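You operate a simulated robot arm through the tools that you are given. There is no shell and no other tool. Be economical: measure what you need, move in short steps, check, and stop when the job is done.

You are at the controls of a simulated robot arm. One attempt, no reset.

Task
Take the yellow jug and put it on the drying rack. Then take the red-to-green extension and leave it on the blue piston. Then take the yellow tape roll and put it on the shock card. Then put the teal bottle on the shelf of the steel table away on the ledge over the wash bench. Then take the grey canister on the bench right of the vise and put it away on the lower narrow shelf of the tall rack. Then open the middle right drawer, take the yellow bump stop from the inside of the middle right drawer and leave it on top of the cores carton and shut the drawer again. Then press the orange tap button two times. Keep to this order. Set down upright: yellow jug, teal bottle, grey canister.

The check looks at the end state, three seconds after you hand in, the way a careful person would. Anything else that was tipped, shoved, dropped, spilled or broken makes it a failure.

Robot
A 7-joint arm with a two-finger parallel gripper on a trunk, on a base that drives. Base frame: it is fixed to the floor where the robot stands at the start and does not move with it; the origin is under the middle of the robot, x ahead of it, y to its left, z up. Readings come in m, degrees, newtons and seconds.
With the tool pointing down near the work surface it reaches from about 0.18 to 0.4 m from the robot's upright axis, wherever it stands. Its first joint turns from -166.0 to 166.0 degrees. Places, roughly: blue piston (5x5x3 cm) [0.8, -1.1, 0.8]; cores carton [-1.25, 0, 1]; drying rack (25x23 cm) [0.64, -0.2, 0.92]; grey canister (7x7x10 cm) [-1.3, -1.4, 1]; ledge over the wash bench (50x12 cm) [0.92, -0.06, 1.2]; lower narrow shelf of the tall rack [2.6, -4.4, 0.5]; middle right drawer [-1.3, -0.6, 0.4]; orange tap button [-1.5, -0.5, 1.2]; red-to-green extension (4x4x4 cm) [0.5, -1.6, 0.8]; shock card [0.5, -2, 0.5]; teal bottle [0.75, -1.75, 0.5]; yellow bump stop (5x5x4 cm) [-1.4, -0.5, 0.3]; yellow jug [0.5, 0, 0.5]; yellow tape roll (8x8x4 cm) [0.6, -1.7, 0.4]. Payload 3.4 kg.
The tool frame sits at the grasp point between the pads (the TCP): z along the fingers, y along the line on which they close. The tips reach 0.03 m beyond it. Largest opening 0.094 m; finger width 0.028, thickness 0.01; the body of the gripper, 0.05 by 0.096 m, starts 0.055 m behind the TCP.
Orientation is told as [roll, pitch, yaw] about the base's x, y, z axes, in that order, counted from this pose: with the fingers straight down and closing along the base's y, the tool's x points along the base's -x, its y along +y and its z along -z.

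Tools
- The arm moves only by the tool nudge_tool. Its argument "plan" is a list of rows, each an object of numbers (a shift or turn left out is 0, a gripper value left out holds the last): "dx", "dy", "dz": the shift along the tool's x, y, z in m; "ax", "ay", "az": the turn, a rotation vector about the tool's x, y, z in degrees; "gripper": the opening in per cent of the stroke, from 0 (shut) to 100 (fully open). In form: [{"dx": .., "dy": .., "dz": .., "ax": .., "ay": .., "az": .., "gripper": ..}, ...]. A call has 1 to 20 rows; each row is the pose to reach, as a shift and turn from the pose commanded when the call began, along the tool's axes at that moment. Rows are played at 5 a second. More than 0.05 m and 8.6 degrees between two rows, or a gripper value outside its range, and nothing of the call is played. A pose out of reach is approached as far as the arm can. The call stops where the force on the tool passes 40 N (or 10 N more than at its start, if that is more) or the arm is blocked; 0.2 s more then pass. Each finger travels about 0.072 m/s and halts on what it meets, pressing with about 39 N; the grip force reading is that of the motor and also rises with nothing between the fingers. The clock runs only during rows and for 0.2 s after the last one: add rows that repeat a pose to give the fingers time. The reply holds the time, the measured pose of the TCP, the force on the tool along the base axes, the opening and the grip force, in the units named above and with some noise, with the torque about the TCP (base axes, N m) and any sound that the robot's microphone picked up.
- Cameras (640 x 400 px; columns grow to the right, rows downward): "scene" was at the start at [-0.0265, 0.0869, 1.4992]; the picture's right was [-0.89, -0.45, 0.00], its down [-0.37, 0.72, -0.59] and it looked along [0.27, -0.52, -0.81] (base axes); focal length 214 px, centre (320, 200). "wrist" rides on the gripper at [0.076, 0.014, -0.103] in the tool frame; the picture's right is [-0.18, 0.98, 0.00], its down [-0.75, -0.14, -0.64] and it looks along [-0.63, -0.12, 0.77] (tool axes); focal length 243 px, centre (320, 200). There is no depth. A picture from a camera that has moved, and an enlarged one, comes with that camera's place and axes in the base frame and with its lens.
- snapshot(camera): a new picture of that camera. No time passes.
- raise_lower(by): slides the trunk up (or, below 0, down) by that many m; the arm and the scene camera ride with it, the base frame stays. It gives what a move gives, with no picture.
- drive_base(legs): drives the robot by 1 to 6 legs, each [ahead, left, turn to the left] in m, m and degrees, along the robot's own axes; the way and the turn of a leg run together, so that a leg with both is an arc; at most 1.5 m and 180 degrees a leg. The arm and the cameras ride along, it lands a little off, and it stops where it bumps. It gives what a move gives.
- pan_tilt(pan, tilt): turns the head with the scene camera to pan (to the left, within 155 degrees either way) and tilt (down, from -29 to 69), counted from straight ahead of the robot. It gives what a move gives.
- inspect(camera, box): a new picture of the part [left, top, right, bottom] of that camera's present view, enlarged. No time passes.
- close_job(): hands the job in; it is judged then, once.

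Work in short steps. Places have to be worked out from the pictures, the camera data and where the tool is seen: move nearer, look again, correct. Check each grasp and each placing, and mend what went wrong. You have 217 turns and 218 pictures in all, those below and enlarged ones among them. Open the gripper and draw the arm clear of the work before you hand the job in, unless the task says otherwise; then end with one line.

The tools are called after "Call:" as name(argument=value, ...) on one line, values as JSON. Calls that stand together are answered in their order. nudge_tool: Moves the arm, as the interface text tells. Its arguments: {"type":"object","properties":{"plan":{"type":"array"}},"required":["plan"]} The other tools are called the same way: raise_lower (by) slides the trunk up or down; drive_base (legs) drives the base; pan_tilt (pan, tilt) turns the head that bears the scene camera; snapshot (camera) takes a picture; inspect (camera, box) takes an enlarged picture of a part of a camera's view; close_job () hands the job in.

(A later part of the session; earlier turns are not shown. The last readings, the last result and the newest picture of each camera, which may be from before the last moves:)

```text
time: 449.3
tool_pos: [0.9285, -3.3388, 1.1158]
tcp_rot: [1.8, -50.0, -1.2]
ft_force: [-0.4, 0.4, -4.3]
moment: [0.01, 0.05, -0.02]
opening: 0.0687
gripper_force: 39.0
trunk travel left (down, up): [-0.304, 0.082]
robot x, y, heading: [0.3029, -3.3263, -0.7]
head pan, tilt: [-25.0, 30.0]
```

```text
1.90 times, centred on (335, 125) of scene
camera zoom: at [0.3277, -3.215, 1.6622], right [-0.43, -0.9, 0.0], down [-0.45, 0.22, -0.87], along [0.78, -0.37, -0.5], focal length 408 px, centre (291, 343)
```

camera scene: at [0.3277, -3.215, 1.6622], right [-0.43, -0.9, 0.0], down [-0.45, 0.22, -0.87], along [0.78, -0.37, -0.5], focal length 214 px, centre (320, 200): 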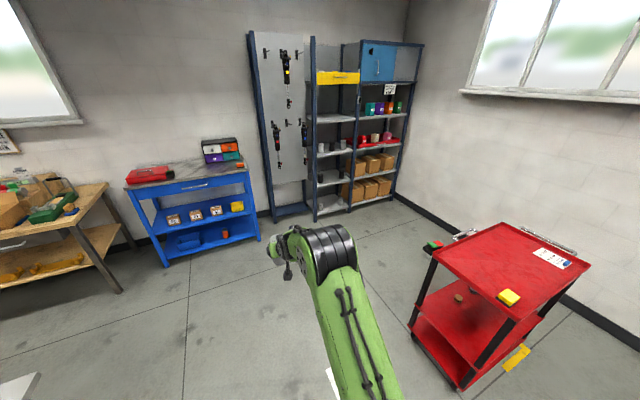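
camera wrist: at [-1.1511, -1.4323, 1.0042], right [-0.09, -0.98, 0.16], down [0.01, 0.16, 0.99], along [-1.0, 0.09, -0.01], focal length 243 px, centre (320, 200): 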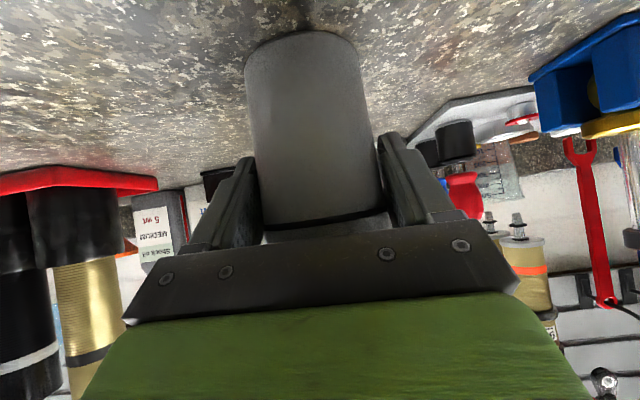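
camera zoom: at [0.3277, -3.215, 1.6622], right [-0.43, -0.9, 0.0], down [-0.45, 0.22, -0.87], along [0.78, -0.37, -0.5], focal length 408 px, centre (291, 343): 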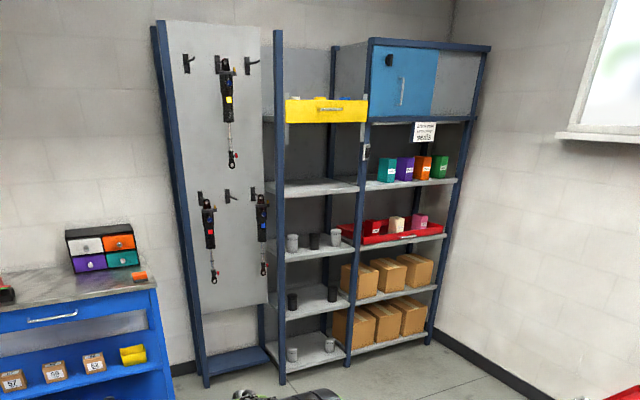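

The "lower narrow shelf" is the z≈0.52 shelf (front x≈2.42, y −4.12…−4.67) with two dark cans at y −4.24 and −4.54; I'll place the canister between them at (2.50,−4.39). Drive toward it.

Call:
drive_base(legs=[[1.0, 0, 0.7], [0, -1.05, 0]])

Call:
raise_lower(by=-0.3)

Call:
pan_tilt(pan=0, tilt=30)

Call:
snapshot(camera="scene")

Call:
snapshot(camera="wrist")

```text
time: 459.5
tool_pos: [1.9412, -4.3896, 1.1158]
tcp_rot: [1.6, -50.0, -0.4]
ft_force: [-0.6, 0.4, -3.8]
moment: [-0.02, 0.05, 0.02]
opening: 0.0686
gripper_force: 39.9
trunk travel left (down, up): [-0.304, 0.082]
robot x, y, heading: [1.318, -4.3856, 0.3]
head pan, tilt: [-25.0, 30.0]
```

```text
time: 462.5
tool_pos: [1.9408, -4.3896, 0.8171]
tcp_rot: [1.6, -50.0, -0.4]
ft_force: [0.0, 0.0, -4.2]
moment: [0.0, 0.05, 0.0]
opening: 0.0685
gripper_force: 38.8
trunk travel left (down, up): [-0.004, 0.382]
robot x, y, heading: [1.3188, -4.39, 0.0]
head pan, tilt: [-25.0, 30.0]
```

```text
time: 463.4
tool_pos: [1.9404, -4.3896, 0.8159]
tcp_rot: [1.7, -50.0, -0.4]
ft_force: [-0.1, -0.4, -3.6]
moment: [0.01, 0.02, 0.04]
opening: 0.0686
gripper_force: 38.9
trunk travel left (down, up): [-0.004, 0.382]
robot x, y, heading: [1.3176, -4.3838, -0.2]
head pan, tilt: [0.0, 30.0]
```

```text
65 pictures are left
camera scene: at [1.3479, -4.2341, 1.3629], right [0.0, -1.0, 0.0], down [-0.5, 0.0, -0.87], along [0.87, 0.0, -0.5], focal length 214 px, centre (320, 200)
```

scene: 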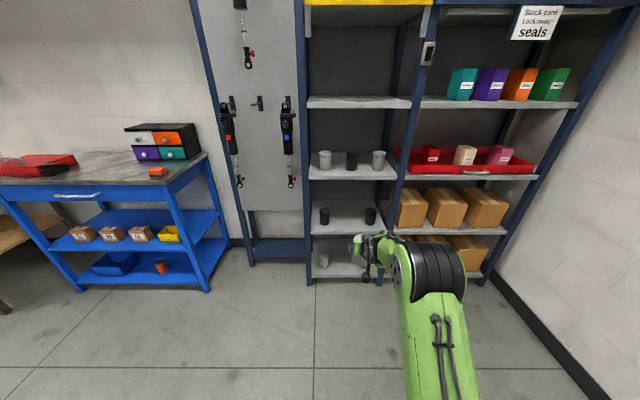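

```text
64 pictures are left
camera wrist: at [1.8118, -4.3769, 0.824], right [0.1, 0.98, 0.16], down [-0.01, -0.16, 0.99], along [0.99, -0.1, -0.01], focal length 243 px, centre (320, 200)
```

wrist: 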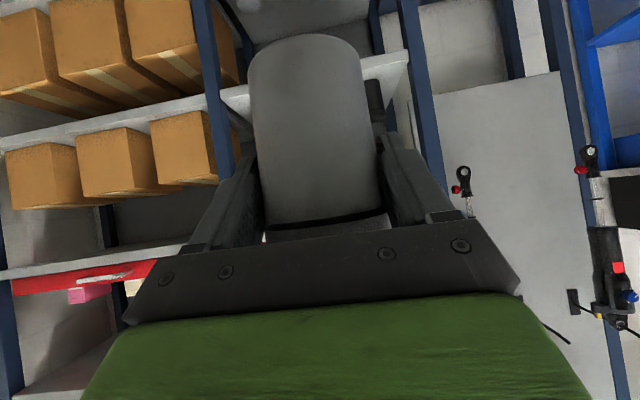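

Call:
inspect(camera="scene", box=[290, 80, 430, 300])

```text
1.82 times, centred on (360, 190) of scene
camera zoom: at [1.3479, -4.2341, 1.3629], right [0.0, -1.0, 0.0], down [-0.5, 0.0, -0.87], along [0.87, 0.0, -0.5], focal length 390 px, centre (247, 218)
```

zoom: 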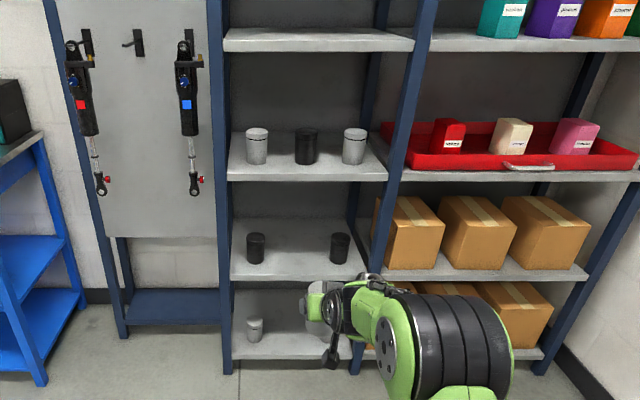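

Shelf z≈0.51; cans at y −4.267 and −4.572, so aim for y −4.415, x 2.50. Lower the arm to z≈0.63, shift and drive in partway.

Call:
nudge_tool(plan=[{"dz": 0.03, "dx": 0.036, "dy": -0.006}, {"dz": 0.06, "dx": 0.072, "dy": -0.012}, {"dz": 0.09, "dx": 0.108, "dy": -0.018}, {"dz": 0.118, "dx": 0.141, "dy": -0.025}, {"dz": 0.118, "dx": 0.141, "dy": -0.025}])

Call:
drive_base(legs=[[0.38, 0, 0]])

Call:
snapshot(camera="wrist")

Call:
snapshot(camera="scene")

```text
time: 464.6
tool_pos: [1.9427, -4.411, 0.6306]
tcp_rot: [1.8, -50.1, -0.5]
ft_force: [-0.4, -0.4, -4.4]
moment: [0.01, 0.04, -0.01]
opening: 0.0687
gripper_force: 39.5
trunk travel left (down, up): [-0.004, 0.382]
robot x, y, heading: [1.3151, -4.386, 0.2]
head pan, tilt: [0.0, 30.0]
```

```text
time: 467.0
tool_pos: [2.3245, -4.411, 0.6315]
tcp_rot: [1.8, -50.0, -0.6]
ft_force: [-0.3, 0.4, -3.8]
moment: [0.02, 0.02, -0.01]
opening: 0.0685
gripper_force: 39.4
trunk travel left (down, up): [-0.004, 0.382]
robot x, y, heading: [1.6976, -4.3874, 0.3]
head pan, tilt: [0.0, 30.0]
```

```text
62 pictures are left
camera wrist: at [2.1953, -4.3992, 0.6394], right [0.11, 0.98, 0.16], down [-0.01, -0.16, 0.99], along [0.99, -0.1, -0.01], focal length 243 px, centre (320, 200)
```

wrist: 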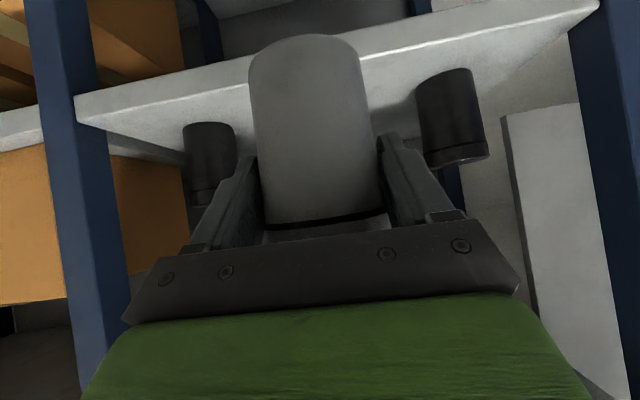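

```text
61 pictures are left
camera scene: at [1.7305, -4.2338, 1.3629], right [0.0, -1.0, 0.0], down [-0.5, 0.0, -0.87], along [0.87, 0.0, -0.5], focal length 214 px, centre (320, 200)
```

scene: 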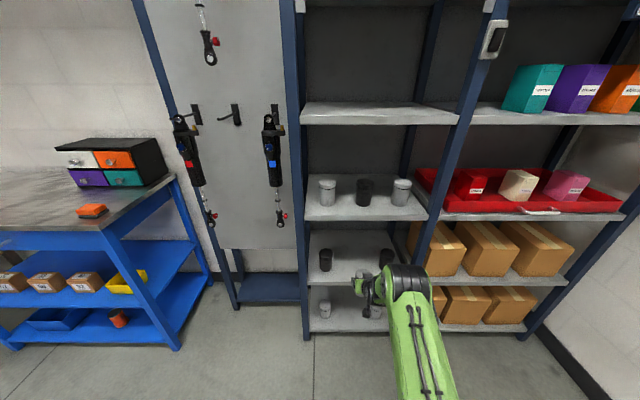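

Well centred. Raise 1.5 cm for margin and drive in 0.165.

Call:
nudge_tool(plan=[{"dx": -0.0115, "dz": -0.0096}, {"dx": -0.0115, "dz": -0.0096}])

Call:
drive_base(legs=[[0.165, 0, 0]])

Call:
snapshot(camera="wrist")

```text
time: 467.6
tool_pos: [2.323, -4.4126, 0.6462]
tcp_rot: [1.7, -49.9, -0.5]
ft_force: [0.2, -0.6, -4.1]
moment: [0.04, 0.02, 0.0]
opening: 0.0689
gripper_force: 38.6
trunk travel left (down, up): [-0.004, 0.382]
robot x, y, heading: [1.6985, -4.3851, 0.0]
head pan, tilt: [0.0, 30.0]
```

```text
time: 469.1
tool_pos: [2.4899, -4.4128, 0.6463]
tcp_rot: [1.8, -50.0, -0.6]
ft_force: [-0.5, -1.0, -3.7]
moment: [0.0, 0.02, 0.0]
opening: 0.0686
gripper_force: 39.0
trunk travel left (down, up): [-0.004, 0.382]
robot x, y, heading: [1.8644, -4.385, -0.3]
head pan, tilt: [0.0, 30.0]
```

```text
60 pictures are left
camera wrist: at [2.3603, -4.4005, 0.6543], right [0.11, 0.98, 0.16], down [-0.01, -0.16, 0.99], along [0.99, -0.11, -0.01], focal length 243 px, centre (320, 200)
```

wrist: 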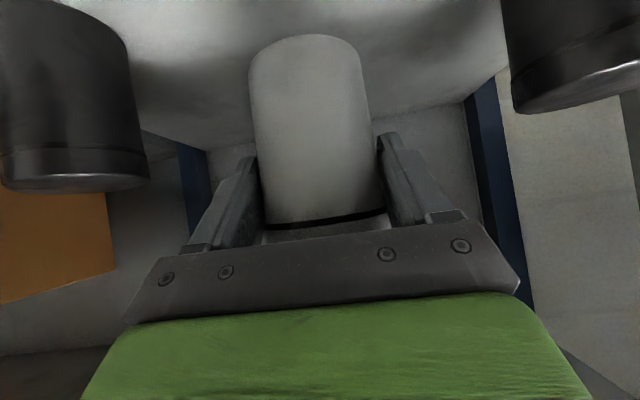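

Lower in steps to contact.

Call:
nudge_tool(plan=[{"dx": 0.0115, "dz": 0.0096}, {"dx": 0.023, "dz": 0.0193}, {"dx": 0.0268, "dz": 0.0225}, {"dx": 0.0306, "dz": 0.0257}, {"dx": 0.0306, "dz": 0.0257}])

```text
time: 470.3
tool_pos: [2.4901, -4.4109, 0.6072]
tcp_rot: [1.7, -50.0, -0.5]
ft_force: [-0.2, 0.3, -5.0]
moment: [-0.04, 0.03, 0.01]
opening: 0.0685
gripper_force: 39.2
trunk travel left (down, up): [-0.004, 0.382]
robot x, y, heading: [1.8646, -4.3842, -0.5]
head pan, tilt: [0.0, 30.0]
```

Call:
nudge_tool(plan=[{"dx": 0.0023, "dz": 0.0019}, {"dx": 0.0046, "dz": 0.0039}, {"dx": 0.0069, "dz": 0.0058}, {"dx": 0.0092, "dz": 0.0077}, {"dx": 0.0092, "dz": 0.0077}])

```text
time: 471.5
tool_pos: [2.489, -4.411, 0.5948]
tcp_rot: [1.7, -50.0, -0.6]
ft_force: [0.6, 0.7, -4.7]
moment: [-0.04, 0.07, -0.05]
opening: 0.0686
gripper_force: 39.1
trunk travel left (down, up): [-0.004, 0.382]
robot x, y, heading: [1.8634, -4.3834, -0.2]
head pan, tilt: [0.0, 30.0]
```

Call:
nudge_tool(plan=[{"dx": 0.0023, "dz": 0.0019}, {"dx": 0.0046, "dz": 0.0039}, {"dx": 0.0069, "dz": 0.0058}, {"dx": 0.0092, "dz": 0.0077}, {"dx": 0.0092, "dz": 0.0077}])

```text
time: 472.7
tool_pos: [2.4903, -4.4115, 0.5865]
tcp_rot: [1.5, -50.4, -0.5]
ft_force: [-3.1, 0.8, 16.9]
moment: [-0.55, 0.18, 0.0]
opening: 0.0687
gripper_force: 38.4
trunk travel left (down, up): [-0.004, 0.382]
robot x, y, heading: [1.8625, -4.3813, -0.2]
head pan, tilt: [0.0, 30.0]
```

Contact with the shelf. Ease, release and withdraw.

Call:
nudge_tool(plan=[{"dx": -0.0015, "dz": -0.0012}, {"dx": -0.0015, "dz": -0.0012, "gripper": 85}, {"dx": -0.0015, "dz": -0.0012, "gripper": 98}, {"dx": -0.0015, "dz": -0.0012, "gripper": 98}, {"dx": -0.0015, "dz": -0.03}, {"dx": -0.0015, "dz": -0.06}, {"dx": -0.0015, "dz": -0.06}])

Call:
drive_base(legs=[[-0.2, 0, 0]])

Call:
snapshot(camera="wrist")

```text
time: 474.3
tool_pos: [2.443, -4.412, 0.6219]
tcp_rot: [1.7, -50.0, -0.6]
ft_force: [0.2, -0.8, -0.9]
moment: [-0.04, 0.0, -0.03]
opening: 0.0922
gripper_force: 0.0
trunk travel left (down, up): [-0.004, 0.382]
robot x, y, heading: [1.8668, -4.385, -0.1]
head pan, tilt: [0.0, 30.0]
```

```text
time: 475.9
tool_pos: [2.2406, -4.4121, 0.6219]
tcp_rot: [1.7, -50.1, -0.5]
ft_force: [-0.3, 0.1, 0.5]
moment: [-0.02, 0.01, -0.03]
opening: 0.0919
gripper_force: 0.0
trunk travel left (down, up): [-0.004, 0.382]
robot x, y, heading: [1.6636, -4.3852, -0.2]
head pan, tilt: [0.0, 30.0]
```

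```text
59 pictures are left
camera wrist: at [2.1115, -4.3992, 0.6301], right [0.11, 0.98, 0.16], down [-0.01, -0.16, 0.99], along [0.99, -0.11, -0.01], focal length 243 px, centre (320, 200)
```

wrist: 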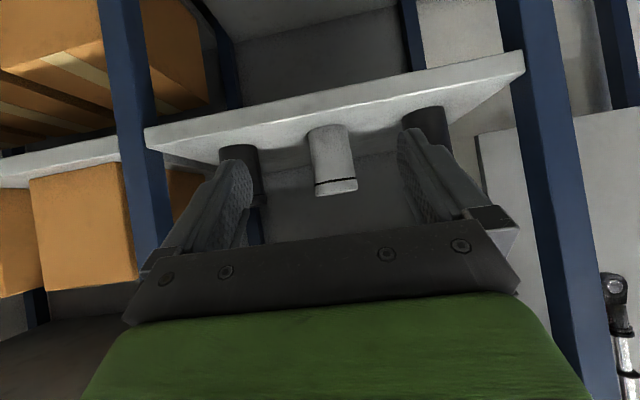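

Canister stands upright between the cans. Now head to the workbench drawers: back out, around, and turn to face −x.

Call:
drive_base(legs=[[-0.36, 0, 0], [0, 1.08, 0], [-1.1, 0, 0], [0, 0, 90], [0, 0, 90], [0.5, 0, 0]])

Call:
drive_base(legs=[[0, -1.4, 0], [0, -1.3, 0]])

Call:
pan_tilt(pan=0, tilt=35)

Call:
snapshot(camera="scene")

```text
time: 498.8
tool_pos: [-0.8861, -3.2773, 0.6226]
tcp_rot: [1.6, -50.0, 179.6]
ft_force: [0.4, -0.4, -0.1]
moment: [0.0, -0.02, -0.03]
opening: 0.092
gripper_force: 0.0
trunk travel left (down, up): [-0.004, 0.382]
robot x, y, heading: [-0.3042, -3.3007, -179.7]
head pan, tilt: [0.0, 30.0]
```

```text
time: 511.9
tool_pos: [-0.9591, -0.6095, 0.622]
tcp_rot: [1.7, -49.9, -178.3]
ft_force: [0.6, -0.6, -0.1]
moment: [0.01, 0.0, 0.0]
opening: 0.092
gripper_force: 0.0
trunk travel left (down, up): [-0.004, 0.382]
robot x, y, heading: [-0.3816, -0.608, -177.9]
head pan, tilt: [0.0, 30.0]
```

```text
time: 512.5
tool_pos: [-0.9595, -0.6101, 0.6218]
tcp_rot: [1.8, -50.0, -178.3]
ft_force: [0.4, 0.1, 1.0]
moment: [-0.02, 0.03, 0.01]
opening: 0.0922
gripper_force: 0.1
trunk travel left (down, up): [-0.004, 0.382]
robot x, y, heading: [-0.3821, -0.613, -177.8]
head pan, tilt: [0.0, 35.0]
```

```text
58 pictures are left
camera scene: at [-0.4021, -0.765, 1.3551], right [-0.04, 1.0, 0.0], down [0.57, 0.02, -0.82], along [-0.82, -0.03, -0.57], focal length 214 px, centre (320, 200)
```

scene: 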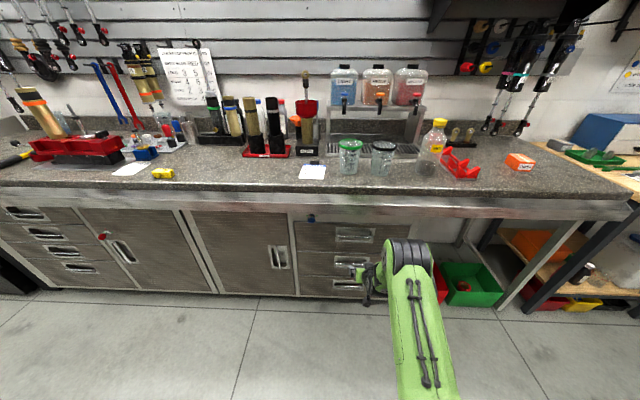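

Call:
inspect(camera="scene", box=[280, 50, 560, 310])

Call:
snapshot(camera="wrist")

```text
1.54 times, centred on (420, 180) of scene
camera zoom: at [-0.4021, -0.765, 1.3551], right [-0.04, 1.0, 0.0], down [0.57, 0.02, -0.82], along [-0.82, -0.03, -0.57], focal length 330 px, centre (166, 231)
```

zoom: 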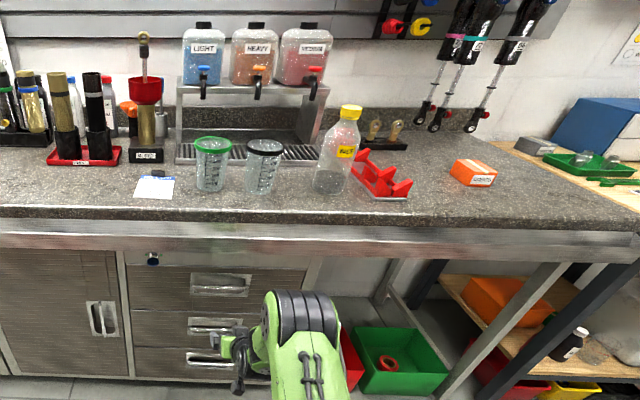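

```text
56 pictures are left
camera wrist: at [-0.8332, -0.6173, 0.6299], right [-0.07, -0.98, 0.16], down [0.0, 0.16, 0.99], along [-1.0, 0.07, -0.01], focal length 243 px, centre (320, 200)
```

wrist: 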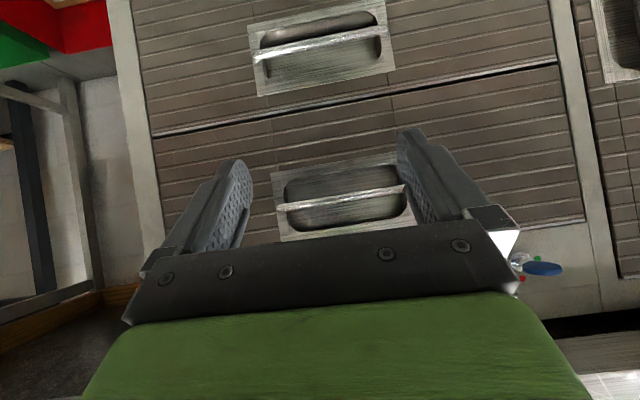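

Call:
inspect(camera="wrist", box=[230, 0, 430, 120])

Call:
inspect(camera="scene", box=[290, 215, 410, 300])

```text
3.20 times, centred on (330, 60) of wrist
camera zoom: at [-0.8332, -0.6173, 0.6299], right [-0.07, -0.98, 0.16], down [0.0, 0.16, 0.99], along [-1.0, 0.07, -0.01], focal length 776 px, centre (288, 648)
```

zoom: 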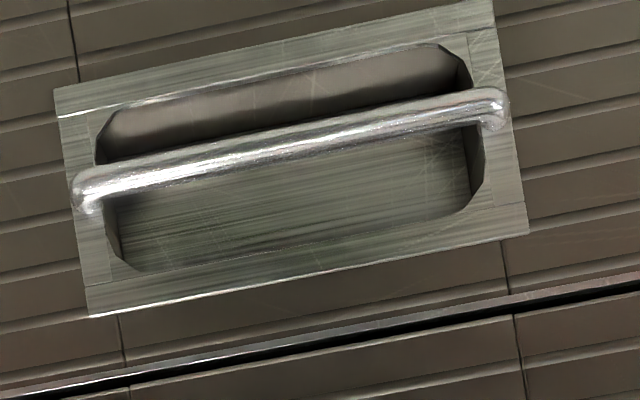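

```text
4.71 times, centred on (350, 258) of scene
camera zoom: at [-0.4021, -0.765, 1.3551], right [-0.04, 1.0, 0.0], down [0.57, 0.02, -0.82], along [-0.82, -0.03, -0.57], focal length 1009 px, centre (179, -71)
```

zoom: 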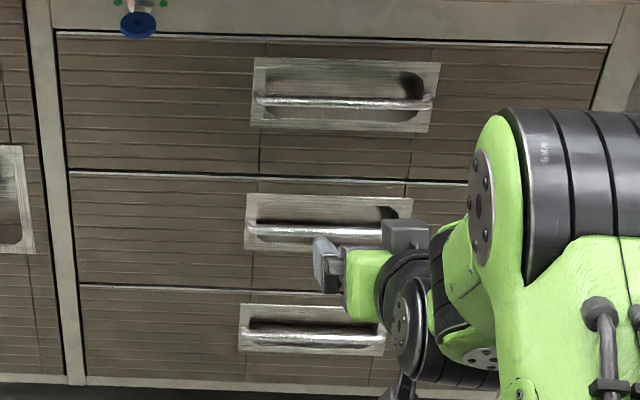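

Handles are proud horizontal bars; the middle one is at about (−1.155,−0.625,0.42). I'll make the tool horizontal at that height, then roll it 90° so the fingers close vertically.

Call:
nudge_tool(plan=[{"ay": -7, "dz": 0.02, "dx": 0.025}, {"ay": -14, "dz": 0.045, "dx": 0.05}, {"ay": -21, "dz": 0.065, "dx": 0.08}, {"ay": -28, "dz": 0.09, "dx": 0.105}, {"ay": -35, "dz": 0.11, "dx": 0.13}, {"ay": -40, "dz": 0.1286, "dx": 0.1532}, {"ay": -40, "dz": 0.1286, "dx": 0.1532}])

Call:
nudge_tool(plan=[{"az": 8, "gripper": 60}, {"az": 16, "gripper": 50}, {"az": 24}, {"az": 32}, {"az": 40}, {"az": 48}, {"az": 56}, {"az": 64}, {"az": 72}, {"az": 80}, {"az": 88}, {"az": 90}, {"az": 90}])

Call:
snapshot(camera="wrist")

```text
time: 514.1
tool_pos: [-0.9583, -0.6167, 0.4525]
tcp_rot: [27.2, -87.5, 155.8]
ft_force: [-0.7, 0.7, 0.3]
moment: [0.03, 0.02, 0.04]
opening: 0.0921
gripper_force: 0.0
out of reach, approached as far as the arm can: row 6, 7
trunk travel left (down, up): [-0.004, 0.382]
robot x, y, heading: [-0.3836, -0.6121, -177.5]
head pan, tilt: [0.0, 35.0]
```

```text
time: 516.9
tool_pos: [-0.957, -0.6181, 0.4621]
tcp_rot: [90.0, 1.1, 93.0]
ft_force: [-1.3, 0.1, 0.0]
moment: [-0.01, -0.04, 0.04]
opening: 0.047
gripper_force: 0.0
out of reach, approached as far as the arm can: row 1, 2, 3, 4, 5, 6, 7, 8, 9, 10, 11, 12, 13
trunk travel left (down, up): [-0.004, 0.382]
robot x, y, heading: [-0.3807, -0.6113, -177.8]
head pan, tilt: [0.0, 35.0]
```

```text
53 pictures are left
camera wrist: at [-0.853, -0.6882, 0.4781], right [-0.01, 0.2, 0.98], down [0.6, 0.78, -0.16], along [-0.8, 0.59, -0.13], focal length 243 px, centre (320, 200)
```

wrist: 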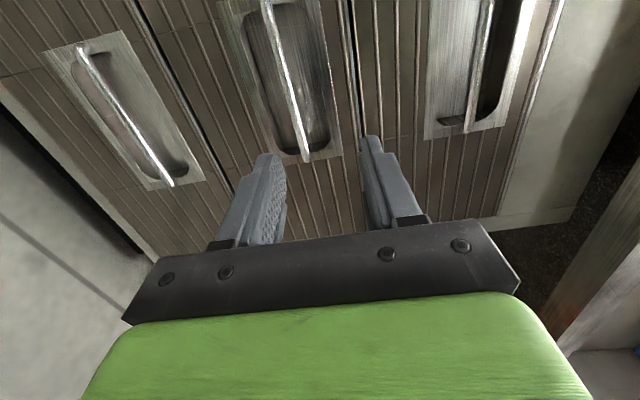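

Bar is at z≈0.425 (y −0.70…−0.55). I need ~3.5 cm lower; try retracting a bit to make the height reachable.

Call:
nudge_tool(plan=[{"dz": -0.03}, {"dz": -0.06}, {"dz": -0.08}, {"dz": -0.08}])

```text
time: 517.9
tool_pos: [-0.8784, -0.6117, 0.4617]
tcp_rot: [90.2, 1.1, 93.0]
ft_force: [0.4, -0.6, 0.4]
moment: [0.03, -0.04, 0.06]
opening: 0.0469
gripper_force: 0.0
trunk travel left (down, up): [-0.004, 0.382]
robot x, y, heading: [-0.381, -0.6134, -177.5]
head pan, tilt: [0.0, 35.0]
```

Call:
nudge_tool(plan=[{"dy": -0.018}, {"dy": -0.036}, {"dy": -0.036}])

Call:
drive_base(legs=[[0, -0.01, -2.5], [0.17, 0, 0]])

Call:
snapshot(camera="wrist")

```text
time: 518.7
tool_pos: [-0.8792, -0.6154, 0.4439]
tcp_rot: [90.0, 1.1, 92.9]
ft_force: [0.2, 0.2, 2.0]
moment: [-0.01, 0.01, 0.0]
opening: 0.047
gripper_force: 0.1
out of reach, approached as far as the arm can: row 2, 3
trunk travel left (down, up): [-0.004, 0.382]
robot x, y, heading: [-0.381, -0.6119, -177.7]
head pan, tilt: [0.0, 35.0]
```

```text
time: 520.6
tool_pos: [-1.0493, -0.5849, 0.4449]
tcp_rot: [90.0, 1.1, 90.7]
ft_force: [-0.2, 0.2, 0.1]
moment: [0.01, -0.03, -0.01]
opening: 0.0468
gripper_force: 0.0
trunk travel left (down, up): [-0.004, 0.382]
robot x, y, heading: [-0.5496, -0.6037, 179.8]
head pan, tilt: [0.0, 35.0]
```

```text
52 pictures are left
camera wrist: at [-0.9482, -0.6593, 0.4603], right [0.0, 0.2, 0.98], down [0.63, 0.76, -0.16], along [-0.77, 0.62, -0.13], focal length 243 px, centre (320, 200)
```

wrist: 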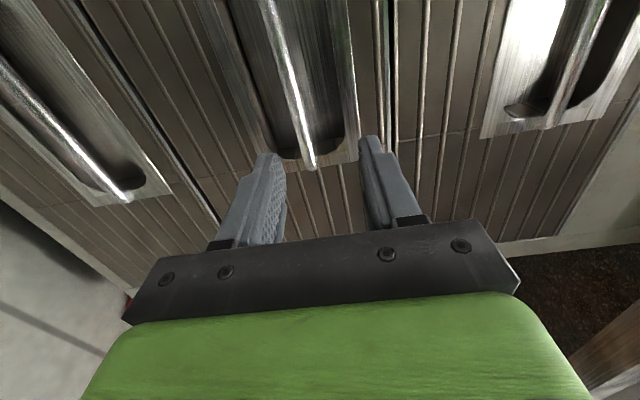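

Tilting the nose down 10° will allow the lower height.

Call:
nudge_tool(plan=[{"ax": 5}, {"ax": 10}, {"ax": 10}])

Call:
snapshot(camera="wrist")

```text
time: 521.4
tool_pos: [-1.05, -0.5848, 0.4447]
tcp_rot: [80.0, 1.2, 90.6]
ft_force: [-0.4, 0.2, -0.6]
moment: [0.01, 0.01, -0.01]
opening: 0.0469
gripper_force: 0.0
trunk travel left (down, up): [-0.004, 0.382]
robot x, y, heading: [-0.5527, -0.5991, 180.2]
head pan, tilt: [0.0, 35.0]
```

```text
51 pictures are left
camera wrist: at [-0.9521, -0.659, 0.4781], right [-0.17, 0.2, 0.96], down [0.65, 0.76, -0.04], along [-0.74, 0.62, -0.26], focal length 243 px, centre (320, 200)
```

wrist: 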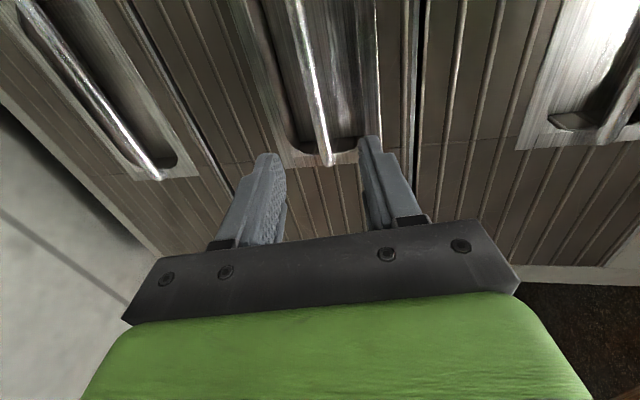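

Advancing along the tool axis brings the bar between the pads. Advance 0.09.

Call:
nudge_tool(plan=[{"dz": 0.03}, {"dz": 0.055}, {"dz": 0.075}, {"dz": 0.075}])

Call:
snapshot(camera="wrist")

```text
time: 522.4
tool_pos: [-1.123, -0.586, 0.4301]
tcp_rot: [80.1, 1.1, 90.6]
ft_force: [0.1, 0.0, -0.3]
moment: [0.0, -0.03, 0.0]
opening: 0.0468
gripper_force: 0.1
trunk travel left (down, up): [-0.004, 0.382]
robot x, y, heading: [-0.5523, -0.6024, 180.1]
head pan, tilt: [0.0, 35.0]
```

```text
50 pictures are left
camera wrist: at [-1.0262, -0.6598, 0.4641], right [-0.17, 0.2, 0.96], down [0.65, 0.76, -0.04], along [-0.74, 0.62, -0.26], focal length 243 px, centre (320, 200)
```

wrist: 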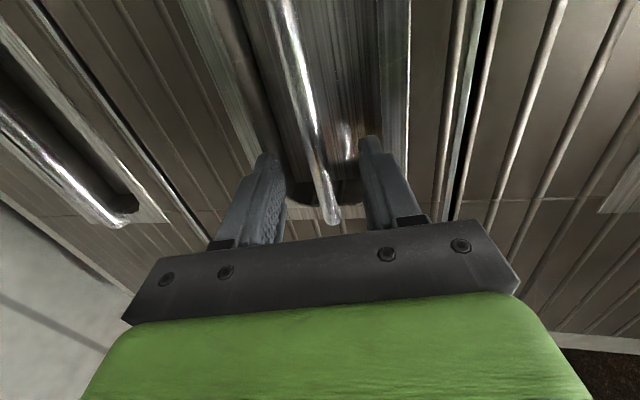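

Bar is near the fingertips. Advance 1.8 cm and grip.

Call:
nudge_tool(plan=[{"dz": 0.01}, {"dz": 0.018}, {"dz": 0.018, "gripper": 25}, {"dz": 0.018, "gripper": 0}, {"dz": 0.018, "gripper": 0}])

```text
time: 523.6
tool_pos: [-1.1409, -0.5855, 0.4277]
tcp_rot: [80.0, 0.9, 90.5]
ft_force: [1.2, 1.1, -5.4]
moment: [1.01, -0.02, 0.1]
opening: 0.0166
gripper_force: 45.3
trunk travel left (down, up): [-0.004, 0.382]
robot x, y, heading: [-0.5533, -0.601, 179.8]
head pan, tilt: [0.0, 35.0]
```

Bar gripped (16.6 mm). Pull the drawer by driving back.

Call:
drive_base(legs=[[-0.15, 0, 0]])

Call:
drive_base(legs=[[-0.15, 0, 0]])

Call:
pan_tilt(pan=5, tilt=50)

Call:
snapshot(camera="scene")

```text
time: 525.0
tool_pos: [-0.9922, -0.5858, 0.4284]
tcp_rot: [80.0, 1.1, 90.5]
ft_force: [1.4, -1.0, -11.1]
moment: [0.99, -0.05, 0.21]
opening: 0.0161
gripper_force: 45.4
trunk travel left (down, up): [-0.004, 0.382]
robot x, y, heading: [-0.4044, -0.603, 179.8]
head pan, tilt: [0.0, 35.0]
```

```text
time: 526.3
tool_pos: [-0.844, -0.5852, 0.4276]
tcp_rot: [79.9, 1.1, 90.5]
ft_force: [0.3, -17.7, -5.2]
moment: [0.96, -0.07, 0.37]
opening: 0.0162
gripper_force: 45.7
trunk travel left (down, up): [-0.004, 0.382]
robot x, y, heading: [-0.2556, -0.6045, 179.4]
head pan, tilt: [0.0, 35.0]
```

```text
time: 527.1
tool_pos: [-0.8445, -0.5862, 0.4276]
tcp_rot: [79.8, 1.2, 90.5]
ft_force: [-0.8, -2.7, -2.9]
moment: [1.0, -0.03, 0.25]
opening: 0.0162
gripper_force: 45.0
trunk travel left (down, up): [-0.004, 0.382]
robot x, y, heading: [-0.2535, -0.5991, 179.7]
head pan, tilt: [5.0, 50.0]
```

```text
49 pictures are left
camera scene: at [-0.2732, -0.762, 1.3334], right [-0.08, 1.0, 0.0], down [0.76, 0.06, -0.64], along [-0.64, -0.05, -0.77], focal length 214 px, centre (320, 200)
```

scene: 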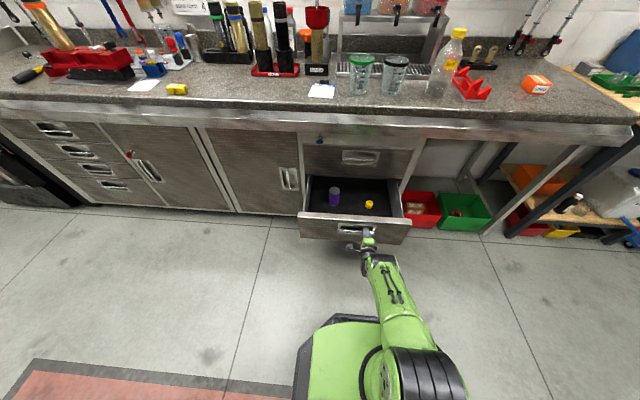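

Drawer is open 0.3 m; the yellow bump stop is at ≈(−1.085,−0.534). Release the handle, back off, and re-orient the tool.

Call:
nudge_tool(plan=[{"gripper": 30}, {"gripper": 50}, {"gripper": 50}, {"gripper": 50}])

Call:
drive_base(legs=[[-0.1, 0, 0]])

Call:
raise_lower(by=0.3)

Call:
nudge_tool(plan=[{"az": -8}, {"az": -16}, {"az": -24}, {"az": -32}, {"az": -40}, {"az": -48}, {"az": -56}, {"az": -64}, {"az": -72}, {"az": -80}, {"az": -88}, {"az": -90}, {"az": -90}])

```text
time: 528.1
tool_pos: [-0.8434, -0.586, 0.4281]
tcp_rot: [80.0, 1.1, 90.4]
ft_force: [-1.2, 1.1, 2.1]
moment: [0.03, 0.12, -0.02]
opening: 0.0453
gripper_force: 0.0
trunk travel left (down, up): [-0.004, 0.382]
robot x, y, heading: [-0.2536, -0.6017, 179.6]
head pan, tilt: [5.0, 50.0]
```

```text
time: 529.2
tool_pos: [-0.7428, -0.5856, 0.43]
tcp_rot: [79.9, 1.3, 90.5]
ft_force: [0.8, -0.9, -1.3]
moment: [0.02, 0.02, 0.01]
opening: 0.0469
gripper_force: 0.1
trunk travel left (down, up): [-0.004, 0.382]
robot x, y, heading: [-0.1545, -0.6029, 179.4]
head pan, tilt: [5.0, 50.0]
```

```text
time: 532.2
tool_pos: [-0.7438, -0.5854, 0.7273]
tcp_rot: [80.0, 1.2, 90.4]
ft_force: [0.6, 0.4, -0.7]
moment: [0.03, -0.03, 0.01]
opening: 0.0472
gripper_force: 0.1
trunk travel left (down, up): [-0.304, 0.082]
robot x, y, heading: [-0.1529, -0.6058, 179.4]
head pan, tilt: [5.0, 50.0]
```

```text
time: 535.0
tool_pos: [-0.744, -0.585, 0.7275]
tcp_rot: [6.3, -79.9, 174.1]
ft_force: [0.2, 0.1, 0.4]
moment: [-0.01, 0.0, -0.02]
opening: 0.047
gripper_force: 0.0
trunk travel left (down, up): [-0.304, 0.082]
robot x, y, heading: [-0.1526, -0.6066, 179.7]
head pan, tilt: [5.0, 50.0]
```

Now pitch to ~62° nose-down and open the gripper.

Call:
nudge_tool(plan=[{"ay": 8, "gripper": 85}, {"ay": 16, "dz": -0.01}, {"ay": 24, "dz": -0.02}, {"ay": 32, "dz": -0.03}, {"ay": 40, "dz": -0.04}, {"ay": 48, "dz": -0.04}, {"ay": 52, "dz": -0.04}, {"ay": 52, "dz": -0.04}])

Call:
drive_base(legs=[[0.3, 0, 0]])

Call:
snapshot(camera="wrist")

Call:
snapshot(camera="scene")

```text
time: 536.9
tool_pos: [-0.7045, -0.586, 0.7345]
tcp_rot: [1.2, -27.9, 179.8]
ft_force: [1.0, 0.9, 0.5]
moment: [0.0, -0.03, 0.03]
opening: 0.0798
gripper_force: 0.1
trunk travel left (down, up): [-0.304, 0.082]
robot x, y, heading: [-0.1555, -0.6017, 179.6]
head pan, tilt: [5.0, 50.0]
```

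```text
time: 538.9
tool_pos: [-1.0062, -0.5804, 0.7327]
tcp_rot: [1.2, -27.9, 179.5]
ft_force: [-1.4, -0.4, 0.9]
moment: [0.01, -0.01, 0.02]
opening: 0.0801
gripper_force: 0.0
trunk travel left (down, up): [-0.304, 0.082]
robot x, y, heading: [-0.4564, -0.6014, 179.3]
head pan, tilt: [5.0, 50.0]
```

```text
48 pictures are left
camera wrist: at [-0.8918, -0.5925, 0.7893], right [-0.16, -0.98, 0.11], down [-0.37, 0.16, 0.92], along [-0.92, 0.11, -0.39], focal length 243 px, centre (320, 200)
```

wrist: 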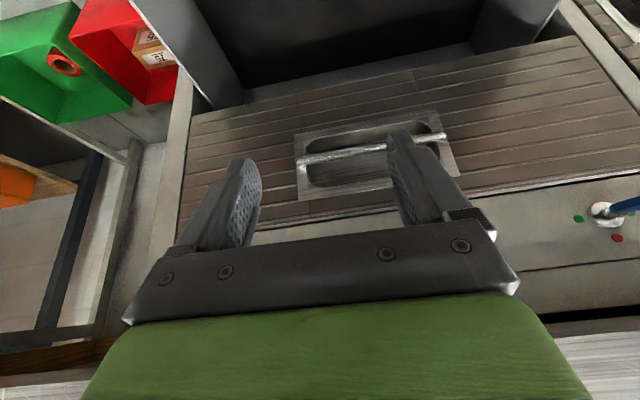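

```text
47 pictures are left
camera scene: at [-0.4752, -0.7592, 1.6327], right [-0.07, 1.0, 0.0], down [0.76, 0.06, -0.64], along [-0.64, -0.05, -0.77], focal length 214 px, centre (320, 200)
```

scene: 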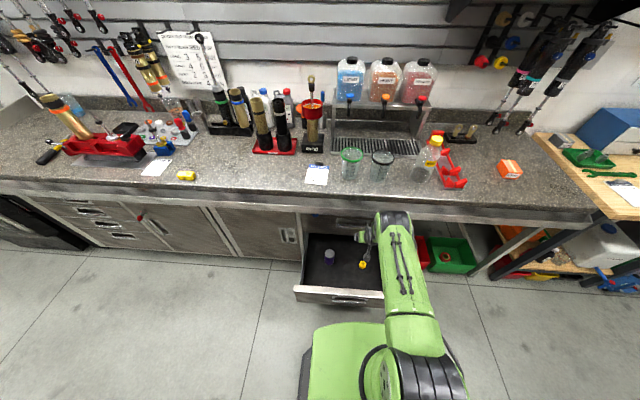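

Call:
inspect(camera="scene", box=[280, 220, 420, 310])

```text
4.44 times, centred on (350, 265) of scene
camera zoom: at [-0.4752, -0.7592, 1.6327], right [-0.07, 1.0, 0.0], down [0.76, 0.06, -0.64], along [-0.64, -0.05, -0.77], focal length 953 px, centre (187, -89)
```

zoom: 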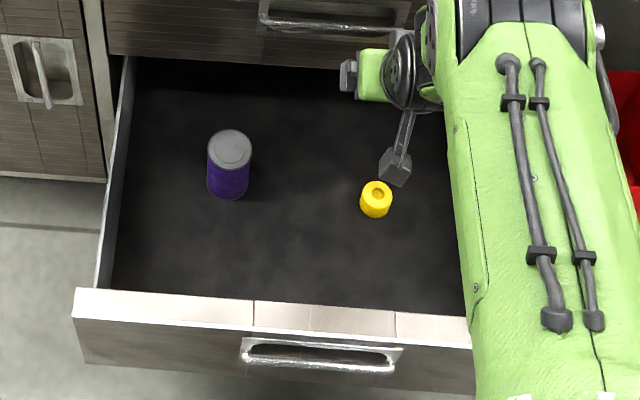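

The drawer slid ~4 cm more when I withdrew; bump stop is now at ≈(−1.047,−0.536), top ≈0.36. Align above it, then lower.

Call:
nudge_tool(plan=[{"dy": -0.022}, {"dy": -0.044}, {"dy": -0.044}])

Call:
raise_lower(by=-0.24)

Call:
snapshot(camera="wrist")

```text
time: 539.7
tool_pos: [-1.0044, -0.5343, 0.734]
tcp_rot: [1.3, -27.8, 179.6]
ft_force: [0.7, 0.5, -0.4]
moment: [0.0, -0.02, 0.01]
opening: 0.08
gripper_force: 0.0
trunk travel left (down, up): [-0.304, 0.082]
robot x, y, heading: [-0.4578, -0.601, 179.3]
head pan, tilt: [5.0, 50.0]
```

```text
time: 542.2
tool_pos: [-1.0041, -0.536, 0.4945]
tcp_rot: [1.2, -27.9, 179.4]
ft_force: [-0.4, -1.1, 1.0]
moment: [0.0, -0.03, 0.01]
opening: 0.08
gripper_force: 0.1
trunk travel left (down, up): [-0.064, 0.322]
robot x, y, heading: [-0.4531, -0.6047, 179.2]
head pan, tilt: [5.0, 50.0]
```

```text
45 pictures are left
camera wrist: at [-0.8907, -0.5477, 0.5496], right [-0.16, -0.98, 0.11], down [-0.37, 0.16, 0.92], along [-0.92, 0.11, -0.38], focal length 243 px, centre (320, 200)
```

wrist: 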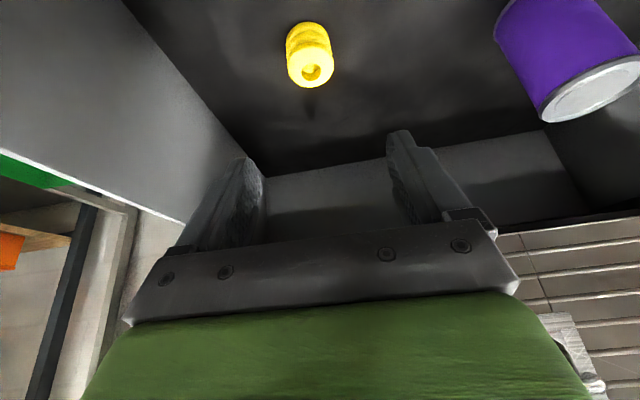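

Bump stop spans z 0.318–0.36 at (−1.046,−0.535). Lower and grasp.

Call:
raise_lower(by=-0.06)

Call:
nudge_tool(plan=[{"dz": 0.03, "dx": 0.002}, {"dz": 0.06, "dx": 0.004}, {"dz": 0.084, "dx": 0.005}, {"dz": 0.084, "dx": 0.005}, {"dz": 0.084, "dx": 0.005, "gripper": 60}, {"dz": 0.084, "dx": 0.005, "gripper": 30}, {"dz": 0.084, "dx": 0.005, "gripper": 10}])

Call:
snapshot(camera="wrist")

```text
time: 543.2
tool_pos: [-1.0042, -0.5342, 0.4345]
tcp_rot: [1.3, -27.9, 179.6]
ft_force: [0.0, 0.4, -0.3]
moment: [-0.01, 0.01, 0.0]
opening: 0.0799
gripper_force: 0.1
trunk travel left (down, up): [-0.004, 0.382]
robot x, y, heading: [-0.4594, -0.6009, 179.2]
head pan, tilt: [5.0, 50.0]
```

```text
time: 544.8
tool_pos: [-1.0351, -0.5363, 0.3597]
tcp_rot: [1.3, -27.8, 179.5]
ft_force: [0.8, 0.9, 3.7]
moment: [0.11, -0.01, -0.04]
opening: 0.0407
gripper_force: 38.7
trunk travel left (down, up): [-0.004, 0.382]
robot x, y, heading: [-0.4532, -0.6001, 179.4]
head pan, tilt: [5.0, 50.0]
```

```text
44 pictures are left
camera wrist: at [-0.9221, -0.5501, 0.4152], right [-0.16, -0.98, 0.11], down [-0.36, 0.16, 0.92], along [-0.92, 0.11, -0.38], focal length 243 px, centre (320, 200)
```

wrist: 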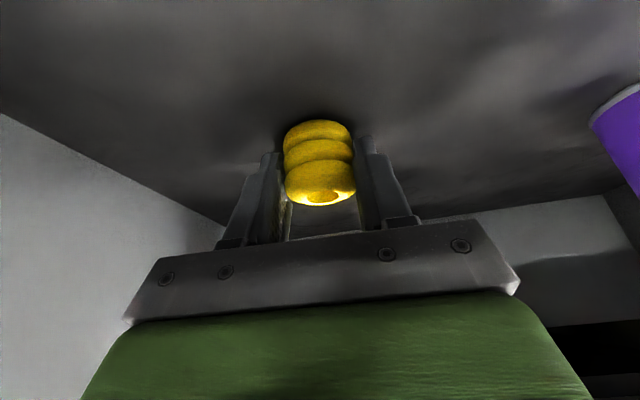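

Gripped (~41 mm). Lift out, back off, raise, and move right to the carton.

Call:
raise_lower(by=0.36)

Call:
drive_base(legs=[[-0.12, 0, 0], [0, -0.6, 0]])

Call:
nudge_tool(plan=[{"dz": -0.04, "dx": -0.04}, {"dz": -0.08, "dx": -0.08}, {"dz": -0.12, "dx": -0.12}, {"dz": -0.16, "dx": -0.15}, {"dz": -0.19, "dx": -0.17}, {"dz": -0.22, "dx": -0.19}, {"dz": -0.22, "dx": -0.19}])

Call:
snapshot(camera="wrist")

Call:
snapshot(camera="scene")

```text
time: 548.3
tool_pos: [-1.0354, -0.5371, 0.7189]
tcp_rot: [1.3, -27.8, 179.4]
ft_force: [0.2, 1.4, 0.0]
moment: [0.03, -0.02, 0.01]
opening: 0.0407
gripper_force: 39.2
trunk travel left (down, up): [-0.364, 0.022]
robot x, y, heading: [-0.4556, -0.5992, 179.4]
head pan, tilt: [5.0, 50.0]
```

```text
time: 552.5
tool_pos: [-0.9113, 0.0644, 0.7189]
tcp_rot: [1.5, -27.9, 179.5]
ft_force: [-0.6, -0.3, -1.1]
moment: [-0.02, -0.02, 0.04]
opening: 0.0406
gripper_force: 38.9
trunk travel left (down, up): [-0.364, 0.022]
robot x, y, heading: [-0.3312, 0.0027, 179.4]
head pan, tilt: [5.0, 50.0]
```

```text
refused: row 1 steps farther than a row can; nothing moved
```

```text
43 pictures are left
camera wrist: at [-0.7974, 0.0516, 0.7748], right [-0.16, -0.98, 0.11], down [-0.37, 0.16, 0.92], along [-0.92, 0.11, -0.38], focal length 243 px, centre (320, 200)
```

wrist: 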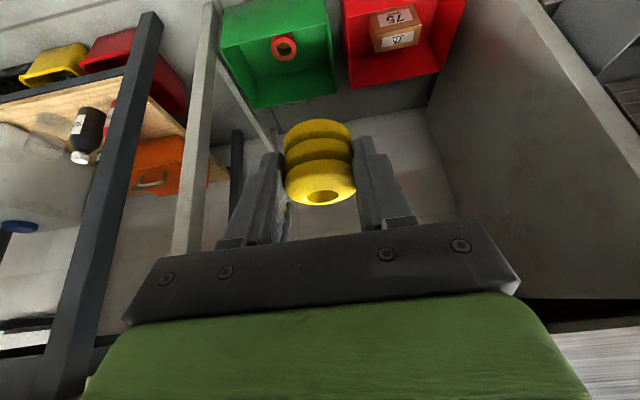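

```text
42 pictures are left
camera scene: at [-0.3485, -0.1553, 1.6934], right [-0.08, 1.0, 0.0], down [0.76, 0.06, -0.64], along [-0.64, -0.05, -0.77], focal length 214 px, centre (320, 200)
```

scene: 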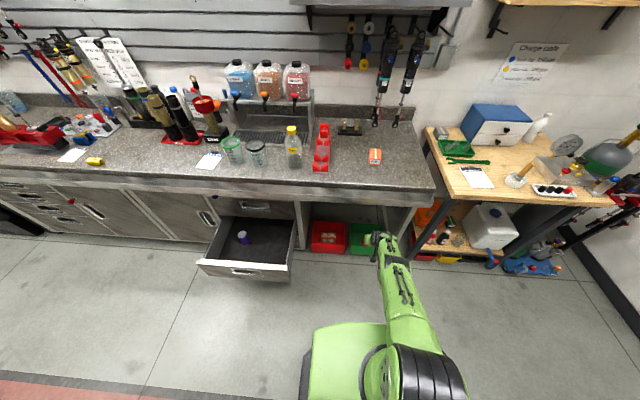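

Carton top at about (−1.26,0.06,≈0.98). Raise the arm straight up in smaller steps.

Call:
nudge_tool(plan=[{"dz": -0.04, "dx": -0.021}, {"dz": -0.08, "dx": -0.042}, {"dz": -0.12, "dx": -0.064}, {"dz": -0.16, "dx": -0.085}, {"dz": -0.2, "dx": -0.106}, {"dz": -0.24, "dx": -0.127}, {"dz": -0.28, "dx": -0.149}, {"dz": -0.32, "dx": -0.17}, {"dz": -0.32, "dx": -0.17}])

Call:
drive_base(legs=[[0.22, 0, 0]])

Call:
snapshot(camera="wrist")

```text
time: 554.5
tool_pos: [-0.9105, 0.071, 1.0822]
tcp_rot: [1.4, -27.9, 179.8]
ft_force: [-0.2, 0.1, -0.6]
moment: [-0.01, 0.0, -0.03]
opening: 0.0404
gripper_force: 38.8
trunk travel left (down, up): [-0.364, 0.022]
robot x, y, heading: [-0.3285, 0.0004, 179.4]
head pan, tilt: [5.0, 50.0]
```

```text
time: 556.2
tool_pos: [-1.1267, 0.0695, 1.0825]
tcp_rot: [1.2, -27.9, 179.9]
ft_force: [-0.4, 0.1, -0.8]
moment: [-0.05, 0.01, 0.02]
opening: 0.0403
gripper_force: 39.0
trunk travel left (down, up): [-0.364, 0.022]
robot x, y, heading: [-0.5432, -0.0003, 179.5]
head pan, tilt: [5.0, 50.0]
```

```text
41 pictures are left
camera wrist: at [-1.0135, 0.0573, 1.1385], right [-0.15, -0.98, 0.11], down [-0.37, 0.16, 0.92], along [-0.92, 0.1, -0.39], focal length 243 px, centre (320, 200)
```

wrist: 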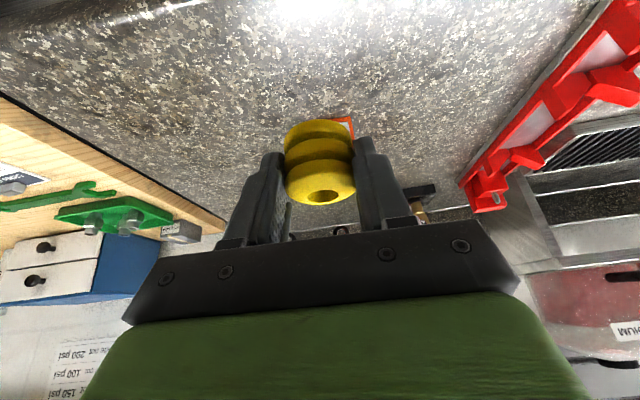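

Call:
inspect(camera="scene", box=[300, 100, 460, 230])

```text
3.08 times, centred on (380, 165) of scene
camera zoom: at [-0.5648, -0.1545, 1.6933], right [-0.08, 1.0, 0.0], down [0.76, 0.06, -0.64], along [-0.64, -0.05, -0.77], focal length 660 px, centre (135, 308)
```

zoom: 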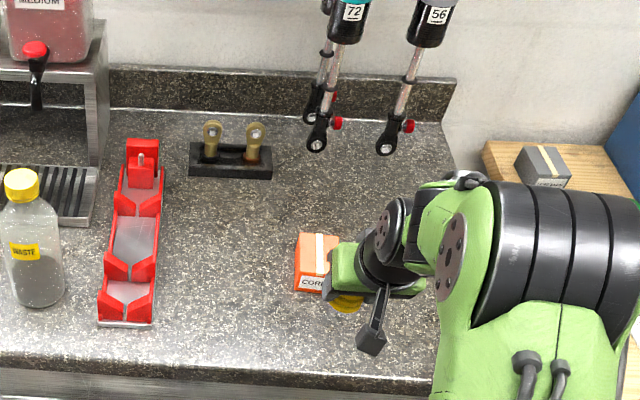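

Carton top ≈0.975, centre ≈(−1.277,0.07). Drive 0.137 ahead to bring the bump stop over it and view.

Call:
drive_base(legs=[[0.137, 0, 0]])

Call:
inspect(camera="scene", box=[300, 110, 460, 240])

Call:
snapshot(camera="wrist")

```text
time: 557.5
tool_pos: [-1.2651, 0.0709, 1.0824]
tcp_rot: [1.2, -27.8, 179.9]
ft_force: [0.2, 0.4, -1.4]
moment: [-0.02, -0.01, -0.03]
opening: 0.0406
gripper_force: 39.2
trunk travel left (down, up): [-0.364, 0.022]
robot x, y, heading: [-0.682, 0.0058, 179.6]
head pan, tilt: [5.0, 50.0]
```

```text
3.08 times, centred on (380, 175) of scene
camera zoom: at [-0.702, -0.1537, 1.6933], right [-0.08, 1.0, 0.0], down [0.76, 0.06, -0.64], along [-0.64, -0.05, -0.77], focal length 660 px, centre (135, 277)
```

zoom: 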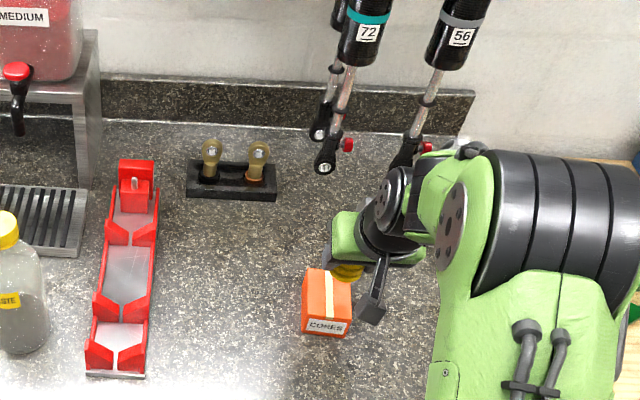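

```text
38 pictures are left
camera wrist: at [-1.151, 0.0577, 1.1386], right [-0.15, -0.98, 0.11], down [-0.37, 0.16, 0.92], along [-0.92, 0.1, -0.38], focal length 243 px, centre (320, 200)
```

wrist: 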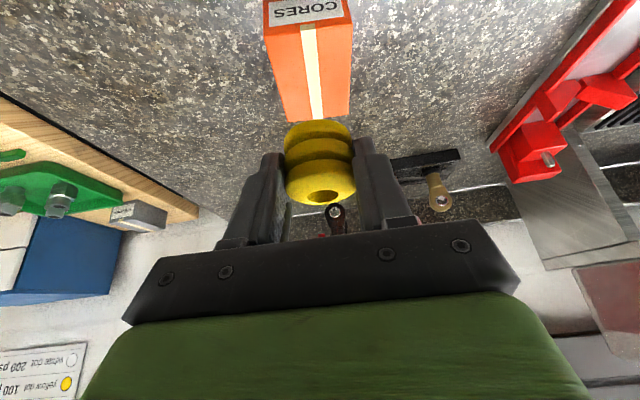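

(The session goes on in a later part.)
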